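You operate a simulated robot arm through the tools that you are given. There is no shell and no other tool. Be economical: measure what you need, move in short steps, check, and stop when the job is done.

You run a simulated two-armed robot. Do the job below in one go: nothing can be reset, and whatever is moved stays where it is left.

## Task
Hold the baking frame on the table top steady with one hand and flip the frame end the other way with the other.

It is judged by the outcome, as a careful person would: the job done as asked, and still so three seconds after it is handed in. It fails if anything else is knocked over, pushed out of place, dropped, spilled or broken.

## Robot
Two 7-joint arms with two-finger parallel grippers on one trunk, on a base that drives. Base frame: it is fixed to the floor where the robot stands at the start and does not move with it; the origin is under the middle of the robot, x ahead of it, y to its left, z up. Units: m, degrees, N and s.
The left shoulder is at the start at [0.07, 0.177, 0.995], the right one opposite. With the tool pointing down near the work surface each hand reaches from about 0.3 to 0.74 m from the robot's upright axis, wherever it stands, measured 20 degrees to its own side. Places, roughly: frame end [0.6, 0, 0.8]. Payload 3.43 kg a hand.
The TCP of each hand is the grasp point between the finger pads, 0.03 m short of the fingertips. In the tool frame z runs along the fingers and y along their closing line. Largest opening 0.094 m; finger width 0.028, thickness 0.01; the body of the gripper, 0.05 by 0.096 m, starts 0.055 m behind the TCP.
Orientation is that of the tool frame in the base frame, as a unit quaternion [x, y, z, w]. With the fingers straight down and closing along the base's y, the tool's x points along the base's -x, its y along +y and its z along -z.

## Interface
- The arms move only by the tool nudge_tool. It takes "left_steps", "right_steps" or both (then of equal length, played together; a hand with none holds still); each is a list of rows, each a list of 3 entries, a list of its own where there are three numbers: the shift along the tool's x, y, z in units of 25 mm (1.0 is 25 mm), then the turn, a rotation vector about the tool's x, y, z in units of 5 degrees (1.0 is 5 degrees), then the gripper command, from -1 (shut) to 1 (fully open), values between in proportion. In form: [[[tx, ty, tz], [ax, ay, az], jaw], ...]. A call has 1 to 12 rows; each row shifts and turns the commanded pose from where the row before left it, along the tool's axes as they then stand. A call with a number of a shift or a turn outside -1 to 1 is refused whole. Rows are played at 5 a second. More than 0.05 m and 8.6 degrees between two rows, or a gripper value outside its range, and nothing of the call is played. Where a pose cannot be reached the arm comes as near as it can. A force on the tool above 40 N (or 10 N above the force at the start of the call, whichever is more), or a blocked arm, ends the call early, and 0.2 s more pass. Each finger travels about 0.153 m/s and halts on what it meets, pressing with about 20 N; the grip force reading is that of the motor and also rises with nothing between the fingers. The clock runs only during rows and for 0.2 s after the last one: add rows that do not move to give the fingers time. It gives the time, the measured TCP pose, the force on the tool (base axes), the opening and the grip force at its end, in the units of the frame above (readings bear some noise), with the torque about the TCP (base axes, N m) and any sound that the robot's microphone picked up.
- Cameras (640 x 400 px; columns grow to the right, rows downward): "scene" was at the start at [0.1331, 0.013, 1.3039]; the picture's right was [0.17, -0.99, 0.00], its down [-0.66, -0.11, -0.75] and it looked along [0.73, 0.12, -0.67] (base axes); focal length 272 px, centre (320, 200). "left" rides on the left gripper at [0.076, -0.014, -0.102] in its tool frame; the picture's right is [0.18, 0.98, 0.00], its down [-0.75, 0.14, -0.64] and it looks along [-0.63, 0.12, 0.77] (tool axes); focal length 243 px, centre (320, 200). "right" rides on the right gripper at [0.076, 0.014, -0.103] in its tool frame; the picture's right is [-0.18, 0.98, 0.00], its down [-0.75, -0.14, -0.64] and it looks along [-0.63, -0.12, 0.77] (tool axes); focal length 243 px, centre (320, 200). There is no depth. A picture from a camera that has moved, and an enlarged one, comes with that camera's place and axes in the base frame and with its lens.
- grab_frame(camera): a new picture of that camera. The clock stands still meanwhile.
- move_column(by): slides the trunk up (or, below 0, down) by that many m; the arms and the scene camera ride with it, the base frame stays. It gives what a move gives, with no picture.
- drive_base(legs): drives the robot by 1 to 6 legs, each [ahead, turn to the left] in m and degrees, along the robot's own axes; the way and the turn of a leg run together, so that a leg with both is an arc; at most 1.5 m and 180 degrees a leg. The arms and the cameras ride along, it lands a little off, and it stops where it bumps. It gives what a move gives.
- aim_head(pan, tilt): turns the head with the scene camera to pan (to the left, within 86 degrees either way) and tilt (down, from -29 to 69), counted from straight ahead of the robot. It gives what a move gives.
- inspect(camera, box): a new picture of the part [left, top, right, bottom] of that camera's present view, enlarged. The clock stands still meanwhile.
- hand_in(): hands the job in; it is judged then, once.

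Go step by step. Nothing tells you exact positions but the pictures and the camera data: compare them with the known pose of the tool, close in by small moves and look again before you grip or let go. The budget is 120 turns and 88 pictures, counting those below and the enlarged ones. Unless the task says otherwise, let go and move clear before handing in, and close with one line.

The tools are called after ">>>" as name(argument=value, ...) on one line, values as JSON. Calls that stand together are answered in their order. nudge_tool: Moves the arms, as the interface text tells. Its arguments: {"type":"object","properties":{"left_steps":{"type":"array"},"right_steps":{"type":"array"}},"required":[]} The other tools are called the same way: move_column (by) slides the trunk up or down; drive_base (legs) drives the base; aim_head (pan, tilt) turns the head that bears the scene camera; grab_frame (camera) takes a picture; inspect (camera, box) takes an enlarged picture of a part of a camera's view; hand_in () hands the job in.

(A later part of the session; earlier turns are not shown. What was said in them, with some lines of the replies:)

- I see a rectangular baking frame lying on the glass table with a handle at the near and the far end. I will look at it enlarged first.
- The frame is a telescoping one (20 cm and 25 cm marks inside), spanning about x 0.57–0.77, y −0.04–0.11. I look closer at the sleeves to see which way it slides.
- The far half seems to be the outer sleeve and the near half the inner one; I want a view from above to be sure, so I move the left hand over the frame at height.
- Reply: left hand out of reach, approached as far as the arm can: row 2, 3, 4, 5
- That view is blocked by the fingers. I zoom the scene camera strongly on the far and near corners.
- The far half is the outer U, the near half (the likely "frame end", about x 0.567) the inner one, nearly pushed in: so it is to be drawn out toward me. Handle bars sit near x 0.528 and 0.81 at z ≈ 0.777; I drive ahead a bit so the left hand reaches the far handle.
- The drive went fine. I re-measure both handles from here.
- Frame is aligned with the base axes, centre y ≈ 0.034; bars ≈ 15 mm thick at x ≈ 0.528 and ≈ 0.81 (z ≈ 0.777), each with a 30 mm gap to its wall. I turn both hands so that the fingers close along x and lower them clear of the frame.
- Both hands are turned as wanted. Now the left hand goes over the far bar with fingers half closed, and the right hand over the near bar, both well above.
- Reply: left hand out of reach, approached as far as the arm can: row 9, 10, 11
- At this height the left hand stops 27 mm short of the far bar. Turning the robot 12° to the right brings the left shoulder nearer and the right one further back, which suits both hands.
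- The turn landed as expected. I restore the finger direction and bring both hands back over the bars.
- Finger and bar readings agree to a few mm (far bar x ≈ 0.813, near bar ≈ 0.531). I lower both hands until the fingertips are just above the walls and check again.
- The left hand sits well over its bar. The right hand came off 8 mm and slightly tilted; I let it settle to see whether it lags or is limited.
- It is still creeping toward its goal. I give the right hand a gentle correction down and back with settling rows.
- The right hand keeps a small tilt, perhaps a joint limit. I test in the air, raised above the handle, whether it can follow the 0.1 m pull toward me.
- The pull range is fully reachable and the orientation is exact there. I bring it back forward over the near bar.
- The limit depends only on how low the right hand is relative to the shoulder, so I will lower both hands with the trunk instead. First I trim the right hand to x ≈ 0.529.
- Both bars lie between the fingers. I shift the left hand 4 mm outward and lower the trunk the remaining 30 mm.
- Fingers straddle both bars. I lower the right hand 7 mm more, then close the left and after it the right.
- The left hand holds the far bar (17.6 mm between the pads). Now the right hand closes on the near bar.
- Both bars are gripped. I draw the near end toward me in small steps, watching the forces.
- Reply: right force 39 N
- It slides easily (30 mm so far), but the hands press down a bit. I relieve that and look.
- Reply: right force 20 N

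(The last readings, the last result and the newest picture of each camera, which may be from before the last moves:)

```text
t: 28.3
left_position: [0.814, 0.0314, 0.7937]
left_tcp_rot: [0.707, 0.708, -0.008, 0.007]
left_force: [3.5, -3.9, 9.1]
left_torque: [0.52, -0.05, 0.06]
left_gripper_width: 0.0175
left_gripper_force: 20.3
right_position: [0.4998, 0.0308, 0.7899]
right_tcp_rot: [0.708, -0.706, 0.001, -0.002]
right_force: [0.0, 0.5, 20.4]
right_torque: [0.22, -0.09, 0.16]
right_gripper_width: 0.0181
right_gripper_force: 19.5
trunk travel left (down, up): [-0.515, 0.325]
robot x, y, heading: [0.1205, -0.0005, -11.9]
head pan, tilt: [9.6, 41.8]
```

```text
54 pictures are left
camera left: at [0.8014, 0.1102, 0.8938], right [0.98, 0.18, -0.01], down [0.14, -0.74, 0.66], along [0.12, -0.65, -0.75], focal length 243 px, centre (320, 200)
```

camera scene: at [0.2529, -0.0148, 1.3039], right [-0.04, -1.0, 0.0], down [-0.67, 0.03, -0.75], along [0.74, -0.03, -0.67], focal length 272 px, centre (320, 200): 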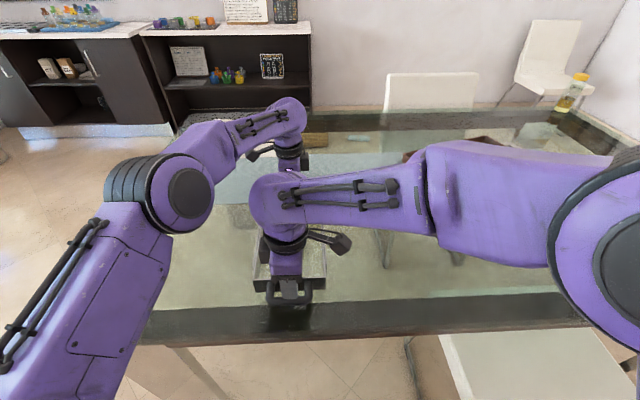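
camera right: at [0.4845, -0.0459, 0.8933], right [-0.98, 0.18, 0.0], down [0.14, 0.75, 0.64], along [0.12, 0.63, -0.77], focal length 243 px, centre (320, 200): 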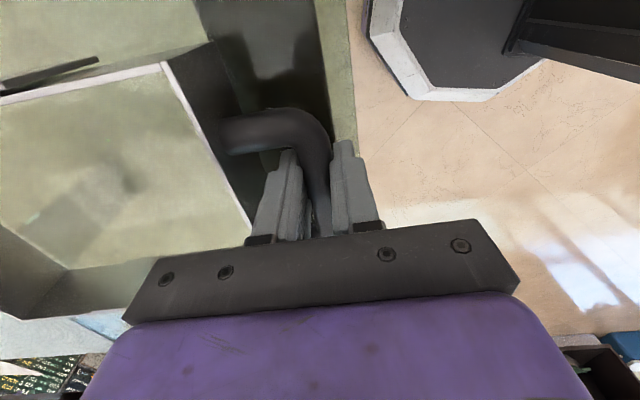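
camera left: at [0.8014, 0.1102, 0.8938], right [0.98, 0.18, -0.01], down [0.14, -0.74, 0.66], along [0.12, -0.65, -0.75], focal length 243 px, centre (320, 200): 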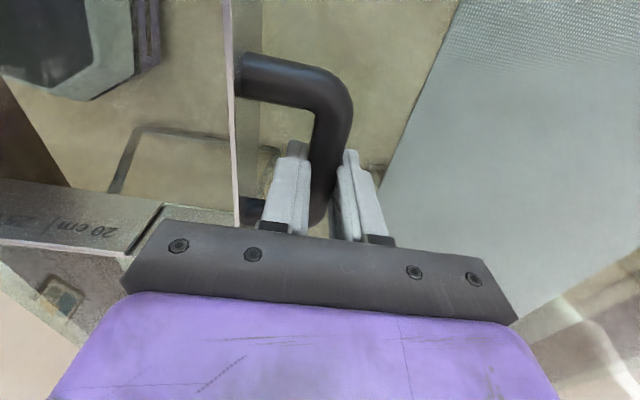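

The near half slides while the far half stays. I keep drawing until it meets its stop.

>>> nudge_tool(right_steps=[[[0, 0.25, -0.15], [0, 0, 0], -1], [[0, 0.25, 0], [0, 0, 0], -1], [[0, 0.25, 0], [0, 0, 0], -1], [[0, 0.25, 0], [0, 0, 0], -1], [[0, 0, 0], [0, 0, 0], -1]])

```text
t: 29.5
left_position: [0.8178, 0.0347, 0.7911]
left_tcp_rot: [0.706, 0.708, -0.01, 0.007]
left_force: [0.0, 1.2, -0.3]
left_torque: [0.25, -0.01, -0.13]
left_gripper_width: 0.0175
left_gripper_force: 20.3
right_position: [0.4757, 0.0301, 0.7924]
right_tcp_rot: [0.708, -0.707, 0.0, 0.0]
right_force: [0.0, 0.0, 0.0]
right_torque: [-0.25, -0.02, -0.06]
right_gripper_width: 0.0174
right_gripper_force: 20.6
trunk travel left (down, up): [-0.515, 0.325]
robot x, y, heading: [0.1206, 0.0001, -12.1]
head pan, tilt: [9.6, 41.8]
```

Free sliding so far, 54 mm out. I go on.

>>> nudge_tool(right_steps=[[[0, 0.25, 0], [0, 0, 0], -1], [[0, 0.25, 0], [0, 0, 0], -1], [[0, 0.25, 0], [0, 0, 0], -1], [[0, 0, 0], [0, 0, 0], -1]])

>>> grab_frame(camera="right")

>>> grab_frame(camera="left")

>>> grab_frame(camera="scene")

```text
t: 30.5
left_position: [0.8166, 0.034, 0.7913]
left_tcp_rot: [0.707, 0.708, -0.01, 0.007]
left_force: [-0.5, 0.5, -0.5]
left_torque: [0.1, -0.03, -0.12]
left_gripper_width: 0.0175
left_gripper_force: 20.5
right_position: [0.4595, 0.0322, 0.7926]
right_tcp_rot: [-0.707, 0.707, 0.0, 0.0]
right_force: [0.1, -0.4, -1.0]
right_torque: [-0.06, -0.05, -0.12]
right_gripper_width: 0.0174
right_gripper_force: 20.0
trunk travel left (down, up): [-0.515, 0.325]
robot x, y, heading: [0.1164, 0.0018, -12.1]
head pan, tilt: [9.6, 41.8]
```

```text
53 pictures are left
camera right: at [0.444, -0.0455, 0.8963], right [-0.98, 0.18, 0.0], down [0.14, 0.75, 0.64], along [0.12, 0.63, -0.77], focal length 243 px, centre (320, 200)
```

right: 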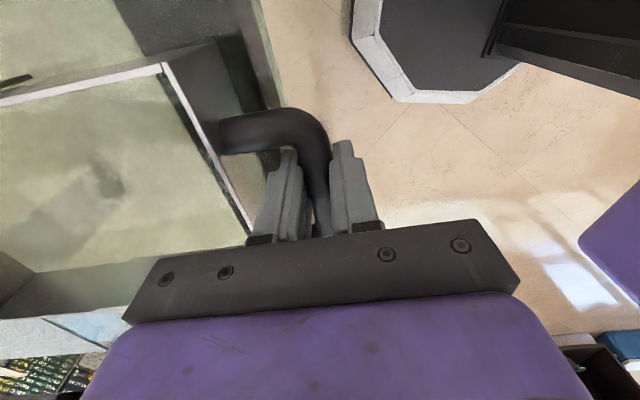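

```text
52 pictures are left
camera left: at [0.8043, 0.1117, 0.8922], right [0.98, 0.18, -0.01], down [0.14, -0.74, 0.66], along [0.12, -0.65, -0.75], focal length 243 px, centre (320, 200)
```

left: 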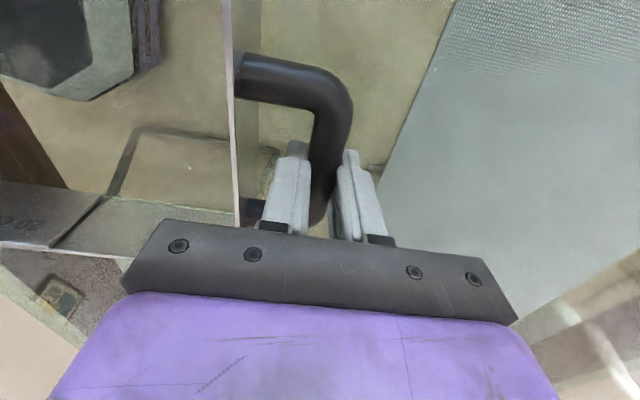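

```text
51 pictures are left
camera scene: at [0.2533, -0.0148, 1.2439], right [-0.04, -1.0, 0.0], down [-0.67, 0.03, -0.74], along [0.74, -0.03, -0.67], focal length 272 px, centre (320, 200)
```

scene: 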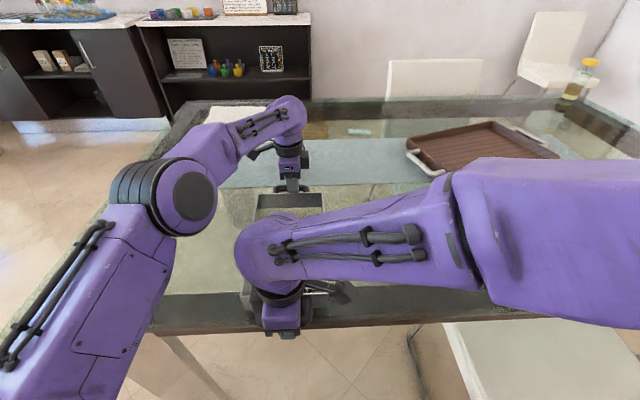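

70 mm out and no stop yet. I continue in small steps, watching for resistance.

>>> nudge_tool(right_steps=[[[0, 0.2, 0], [0, 0, 0], -1], [[0, 0.2, 0], [0, 0, 0], -1], [[0, 0.2, 0], [0, 0, 0], -1], [[0, 0, 0], [0, 0, 0], -1]])

```text
t: 31.5
left_position: [0.8172, 0.0327, 0.7921]
left_tcp_rot: [0.707, 0.707, -0.01, 0.007]
left_force: [-0.4, -0.4, 0.0]
left_torque: [-0.18, -0.01, 0.01]
left_gripper_width: 0.0175
left_gripper_force: 19.4
right_position: [0.4435, 0.0324, 0.7934]
right_tcp_rot: [0.708, -0.706, 0.0, 0.0]
right_force: [-0.3, -0.1, 0.2]
right_torque: [0.12, -0.03, 0.01]
right_gripper_width: 0.0175
right_gripper_force: 19.7
trunk travel left (down, up): [-0.515, 0.325]
robot x, y, heading: [0.1172, 0.0046, -11.8]
head pan, tilt: [9.6, 41.8]
```

>>> nudge_tool(right_steps=[[[0, 0.2, 0], [0, 0, 0], -1], [[0, 0.2, 0], [0, 0, 0], -1], [[0, 0, 0], [0, 0, 0], -1]])

>>> grab_frame(camera="right")

>>> grab_frame(camera="left")

```text
t: 32.3
left_position: [0.8177, 0.0333, 0.7919]
left_tcp_rot: [0.706, 0.708, -0.009, 0.007]
left_force: [0.1, 0.3, 0.3]
left_torque: [0.09, 0.01, -0.06]
left_gripper_width: 0.0174
left_gripper_force: 19.8
right_position: [0.4321, 0.0306, 0.7929]
right_tcp_rot: [0.708, -0.707, 0.0, 0.0]
right_force: [0.2, -0.8, -0.2]
right_torque: [-0.07, 0.0, -0.03]
right_gripper_width: 0.0173
right_gripper_force: 19.4
trunk travel left (down, up): [-0.515, 0.325]
robot x, y, heading: [0.1186, 0.0011, -11.8]
head pan, tilt: [9.6, 41.8]
```

```text
50 pictures are left
camera right: at [0.4186, -0.0457, 0.8966], right [-0.98, 0.18, 0.0], down [0.14, 0.75, 0.64], along [0.12, 0.63, -0.77], focal length 243 px, centre (320, 200)
```

right: 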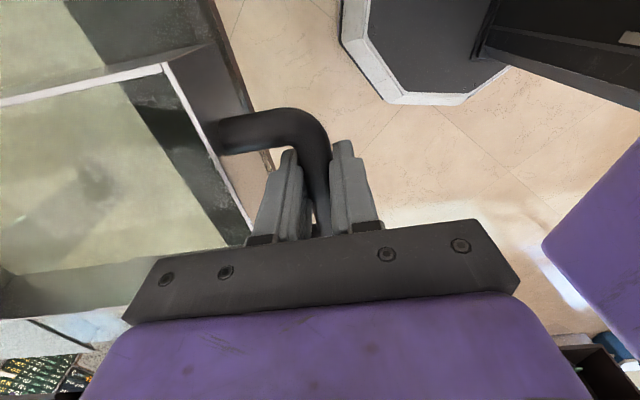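

```text
49 pictures are left
camera left: at [0.8043, 0.1117, 0.8923], right [0.98, 0.18, -0.01], down [0.14, -0.74, 0.66], along [0.12, -0.65, -0.75], focal length 243 px, centre (320, 200)
```

left: 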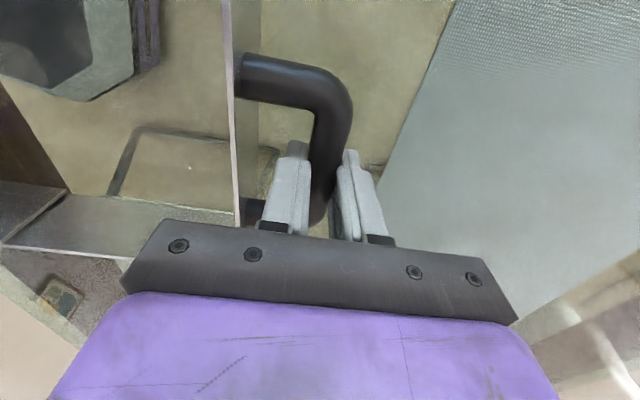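

98 mm out, total about 0.30 m. Before going on I check how much overlap of the walls is left.

>>> inspect(camera="scene", box=[220, 170, 360, 330])

>>> inspect(camera="left", box=[0, 150, 180, 270])

>>> inspect(camera="right", box=[0, 40, 260, 350])

```text
2.50 times, centred on (290, 250) of scene
camera zoom: at [0.2532, -0.0148, 1.2439], right [-0.04, -1.0, 0.0], down [-0.67, 0.03, -0.74], along [0.74, -0.03, -0.67], focal length 681 px, centre (395, 75)
```

zoom: 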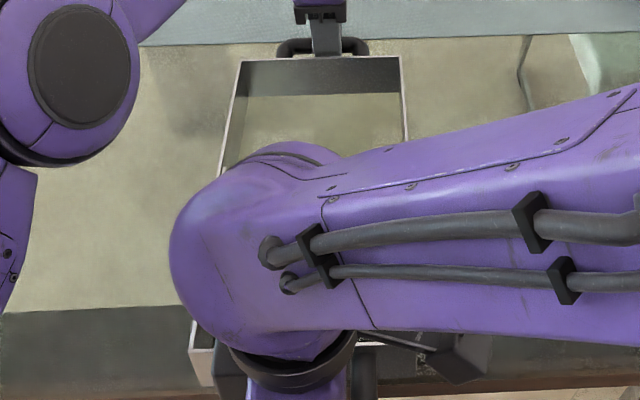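

```text
3.33 times, centred on (90, 210) of left
camera zoom: at [0.8043, 0.1117, 0.8923], right [0.98, 0.18, -0.01], down [0.14, -0.74, 0.66], along [0.12, -0.65, -0.75], focal length 809 px, centre (1087, 167)
```

zoom: 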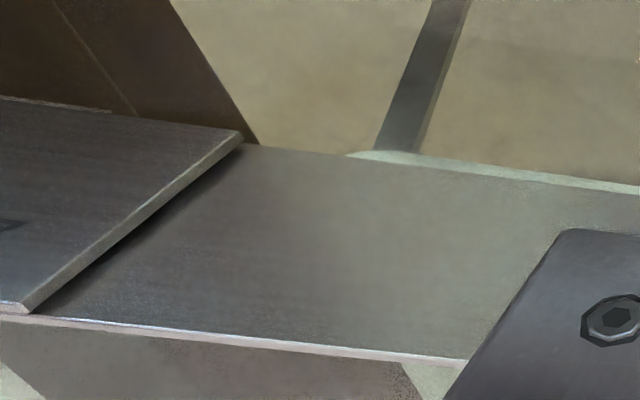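

```text
1.29 times, centred on (130, 195) of right
camera zoom: at [0.4186, -0.0457, 0.8966], right [-0.98, 0.18, 0.0], down [0.14, 0.75, 0.64], along [0.12, 0.63, -0.77], focal length 313 px, centre (565, 206)
```

zoom: 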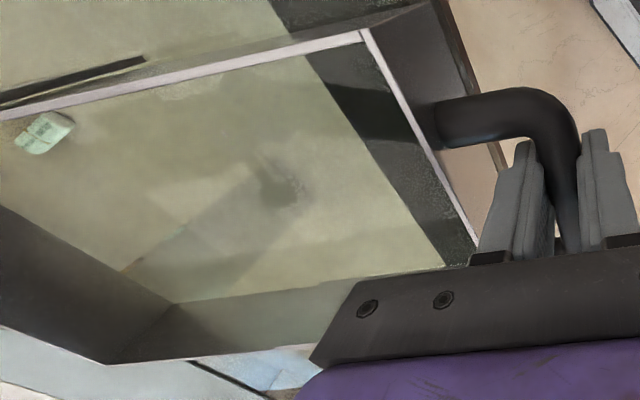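

About 44 mm of overlap remains, so there is room for a little more. I feel for the stop with 10 mm.

>>> nudge_tool(right_steps=[[[0, 0.2, 0], [0, 0, 0], -1], [[0, 0.2, 0], [0, 0, 0], -1], [[0, 0, 0], [0, 0, 0], -1]])

```text
t: 33.0
left_position: [0.8143, 0.0314, 0.7908]
left_tcp_rot: [0.709, 0.706, -0.011, 0.005]
left_force: [-8.3, -0.3, 3.1]
left_torque: [0.02, 0.07, 0.03]
left_gripper_width: 0.0173
left_gripper_force: 19.9
right_position: [0.4271, 0.0301, 0.7963]
right_tcp_rot: [-0.706, 0.708, -0.003, 0.007]
right_force: [7.6, 0.7, -0.5]
right_torque: [-0.17, -0.11, -0.01]
right_gripper_width: 0.0172
right_gripper_force: 19.9
trunk travel left (down, up): [-0.515, 0.325]
robot x, y, heading: [0.1171, -0.0016, -11.9]
head pan, tilt: [9.6, 41.8]
stopped in row 3 (right hand): the force on the tool passed its limit (the readings are from after the stop); the commanded pose is now the measured one
```

It met its stop: force rose to about 8 N both ways, so the near end is fully drawn out. I release the right hand first and lift it straight up while the left still holds.

>>> nudge_tool(right_steps=[[[0, 0, 0], [0, 0, 0], -0.6], [[0, 0, 0], [0, 0, 0], -0.3], [[0, 0, 0], [0, 0, 0], -0.25], [[0, 0, 0], [0, 0, 0], -0.25]])

>>> grab_frame(camera="right")

```text
t: 34.0
left_position: [0.8152, 0.0305, 0.7912]
left_tcp_rot: [0.709, 0.706, -0.012, 0.005]
left_force: [1.7, 0.2, 4.5]
left_torque: [0.09, -0.01, 0.02]
left_gripper_width: 0.0173
left_gripper_force: 20.7
right_position: [0.4271, 0.03, 0.7954]
right_tcp_rot: [-0.707, 0.708, -0.003, 0.005]
right_force: [-0.1, -0.1, -0.2]
right_torque: [-0.02, 0.02, 0.0]
right_gripper_width: 0.0353
right_gripper_force: 0.0
trunk travel left (down, up): [-0.515, 0.325]
robot x, y, heading: [0.1216, 0.0008, -12.1]
head pan, tilt: [9.6, 41.8]
```

```text
45 pictures are left
camera right: at [0.4113, -0.0462, 0.8985], right [-0.98, 0.19, -0.01], down [0.14, 0.75, 0.65], along [0.13, 0.63, -0.76], focal length 243 px, centre (320, 200)
```

right: 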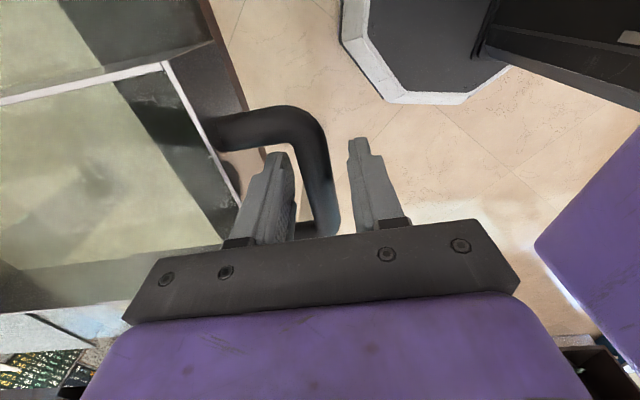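

The right fingers are clear on both sides of the bar and the end stayed out. I lift the right hand straight up and aside, then open the left.

>>> nudge_tool(right_steps=[[[0, 0, -0.5], [0, 0, 0], -0.25], [[0, 0, -0.8], [0, 0, 0], -0.25], [[0, 0, -0.8], [0, 0, 0], -0.25], [[0, 0, -0.8], [0, 0, 0], -0.25], [[0, 0, -0.8], [0, 0, 0], -0.25], [[0.8, 0, -0.5], [0, 0, 0], -0.25], [[0.8, 0, 0], [0, 0, 0], -0.25], [[0.8, 0, 0], [0, 0, 0], -0.25], [[0.8, 0, 0], [0, 0, 0], -0.25], [[0.8, 0, 0], [0, 0, 0], -0.25]])

>>> nudge_tool(left_steps=[[[0, 0, 0], [0, 0, 0], -0.6], [[0, 0, 0], [0, 0, 0], -0.3], [[0, 0, 0], [0, 0, 0], -0.2], [[0, 0, 0], [0, 0, 0], -0.2]])

>>> grab_frame(camera="left")

>>> grab_frame(camera="scene")

```text
t: 36.2
left_position: [0.816, 0.0322, 0.7913]
left_tcp_rot: [0.709, 0.705, -0.011, 0.004]
left_force: [2.6, -0.3, 9.7]
left_torque: [0.25, -0.03, 0.11]
left_gripper_width: 0.0174
left_gripper_force: 19.6
right_position: [0.4262, -0.0709, 0.9003]
right_tcp_rot: [-0.707, 0.708, -0.002, 0.005]
right_force: [-0.8, -0.5, 0.1]
right_torque: [0.0, -0.04, 0.03]
right_gripper_width: 0.0352
right_gripper_force: 0.0
trunk travel left (down, up): [-0.515, 0.325]
robot x, y, heading: [0.1193, -0.0018, -12.0]
head pan, tilt: [9.6, 41.8]
```

```text
t: 37.2
left_position: [0.815, 0.0313, 0.7915]
left_tcp_rot: [0.709, 0.705, -0.012, 0.004]
left_force: [-0.4, 0.6, 0.6]
left_torque: [0.0, 0.01, 0.01]
left_gripper_width: 0.0376
left_gripper_force: 0.0
right_position: [0.4258, -0.0681, 0.8992]
right_tcp_rot: [-0.706, 0.708, -0.003, 0.005]
right_force: [-0.1, -0.6, 0.7]
right_torque: [0.02, 0.01, -0.03]
right_gripper_width: 0.0352
right_gripper_force: 0.1
trunk travel left (down, up): [-0.515, 0.325]
robot x, y, heading: [0.1195, 0.0021, -12.0]
head pan, tilt: [9.6, 41.8]
```

```text
44 pictures are left
camera left: at [0.8031, 0.1102, 0.8911], right [0.98, 0.18, -0.02], down [0.15, -0.74, 0.66], along [0.11, -0.65, -0.75], focal length 243 px, centre (320, 200)
```

left: 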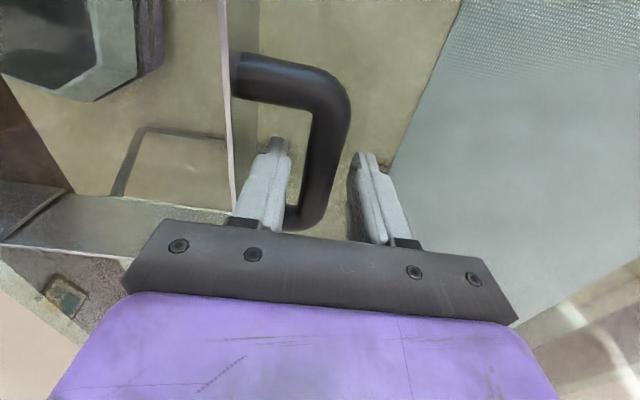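

```text
43 pictures are left
camera scene: at [0.2529, -0.0149, 1.2439], right [-0.04, -1.0, 0.0], down [-0.67, 0.03, -0.75], along [0.74, -0.03, -0.67], focal length 272 px, centre (320, 200)
```

scene: 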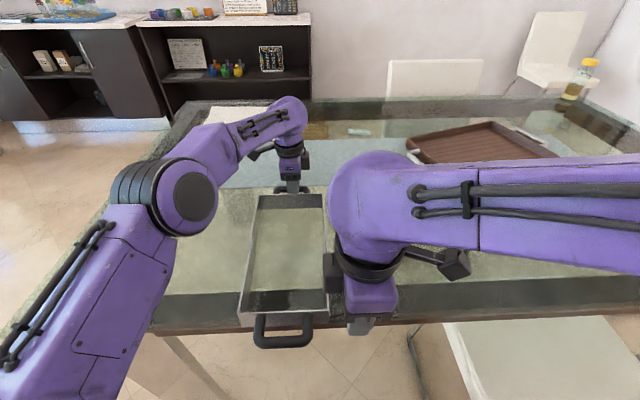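

The frame stays drawn out with both hands open. I lift the left hand straight up, clear of the frame.

>>> nudge_tool(left_steps=[[[0, 0, -0.5], [0, 0, 0], -0.2], [[0, 0, -0.8], [0, 0, 0], -0.2], [[0, 0, -0.8], [0, 0, 0], -0.2], [[0, 0, -0.8], [0, 0, 0], -0.2], [[0, -0.5, -0.6], [0, 0, 0], -0.2], [[0.8, -0.5, 0], [0, 0, 0], -0.2], [[0.8, -0.5, 0], [0, 0, 0], -0.2], [[0.8, 0, 0], [0, 0, 0], -0.2], [[0.8, 0, 0], [0, 0, 0], -0.2], [[0.8, 0, 0], [0, 0, 0], -0.2]])

>>> grab_frame(camera="scene")

>>> inspect(camera="scene", box=[220, 170, 350, 360])

```text
t: 39.4
left_position: [0.7782, 0.1347, 0.8755]
left_tcp_rot: [0.708, 0.706, -0.012, 0.005]
left_force: [0.0, 1.1, 0.4]
left_torque: [-0.01, 0.0, 0.03]
left_gripper_width: 0.0377
left_gripper_force: 0.0
right_position: [0.4258, -0.07, 0.8999]
right_tcp_rot: [-0.706, 0.708, -0.003, 0.004]
right_force: [-0.5, -0.3, -0.6]
right_torque: [0.0, 0.03, -0.01]
right_gripper_width: 0.0352
right_gripper_force: 0.0
trunk travel left (down, up): [-0.515, 0.325]
robot x, y, heading: [0.1198, 0.004, -12.0]
head pan, tilt: [9.6, 41.8]
```

```text
42 pictures are left
camera scene: at [0.2529, -0.0142, 1.2439], right [-0.04, -1.0, 0.0], down [-0.67, 0.03, -0.75], along [0.74, -0.03, -0.67], focal length 272 px, centre (320, 200)
```

scene: 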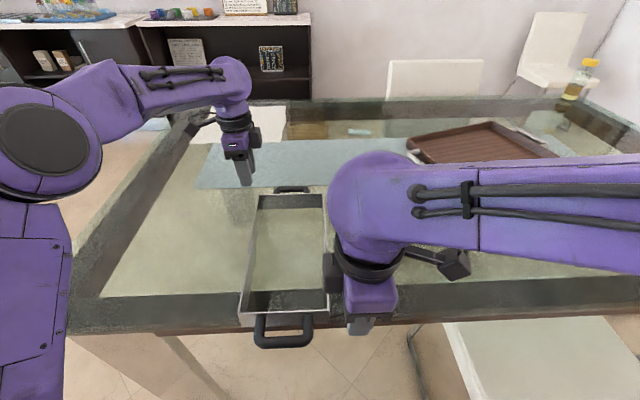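

```text
2.11 times, centred on (285, 265) of scene
camera zoom: at [0.2529, -0.0142, 1.2439], right [-0.04, -1.0, 0.0], down [-0.67, 0.03, -0.75], along [0.74, -0.03, -0.67], focal length 574 px, centre (394, 63)
```

zoom: 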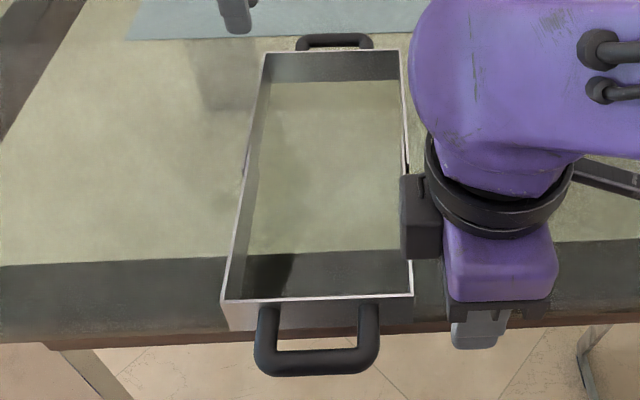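

The frame is fully drawn out, flat on the table and in its place. Both hands are open and clear, and nothing else has moved, so I hand in.

>>> hand_in()

```text
The job is handed in.
```

I held the far half of the baking frame with the left hand and drew the near end out about 0.10 m to its stop with the right. I took "flip the other way" to mean pulling out this end, which was nearly pushed in. The frame stayed out after I let go, both hands are clear of it, and nothing else looks moved; the job is handed in.
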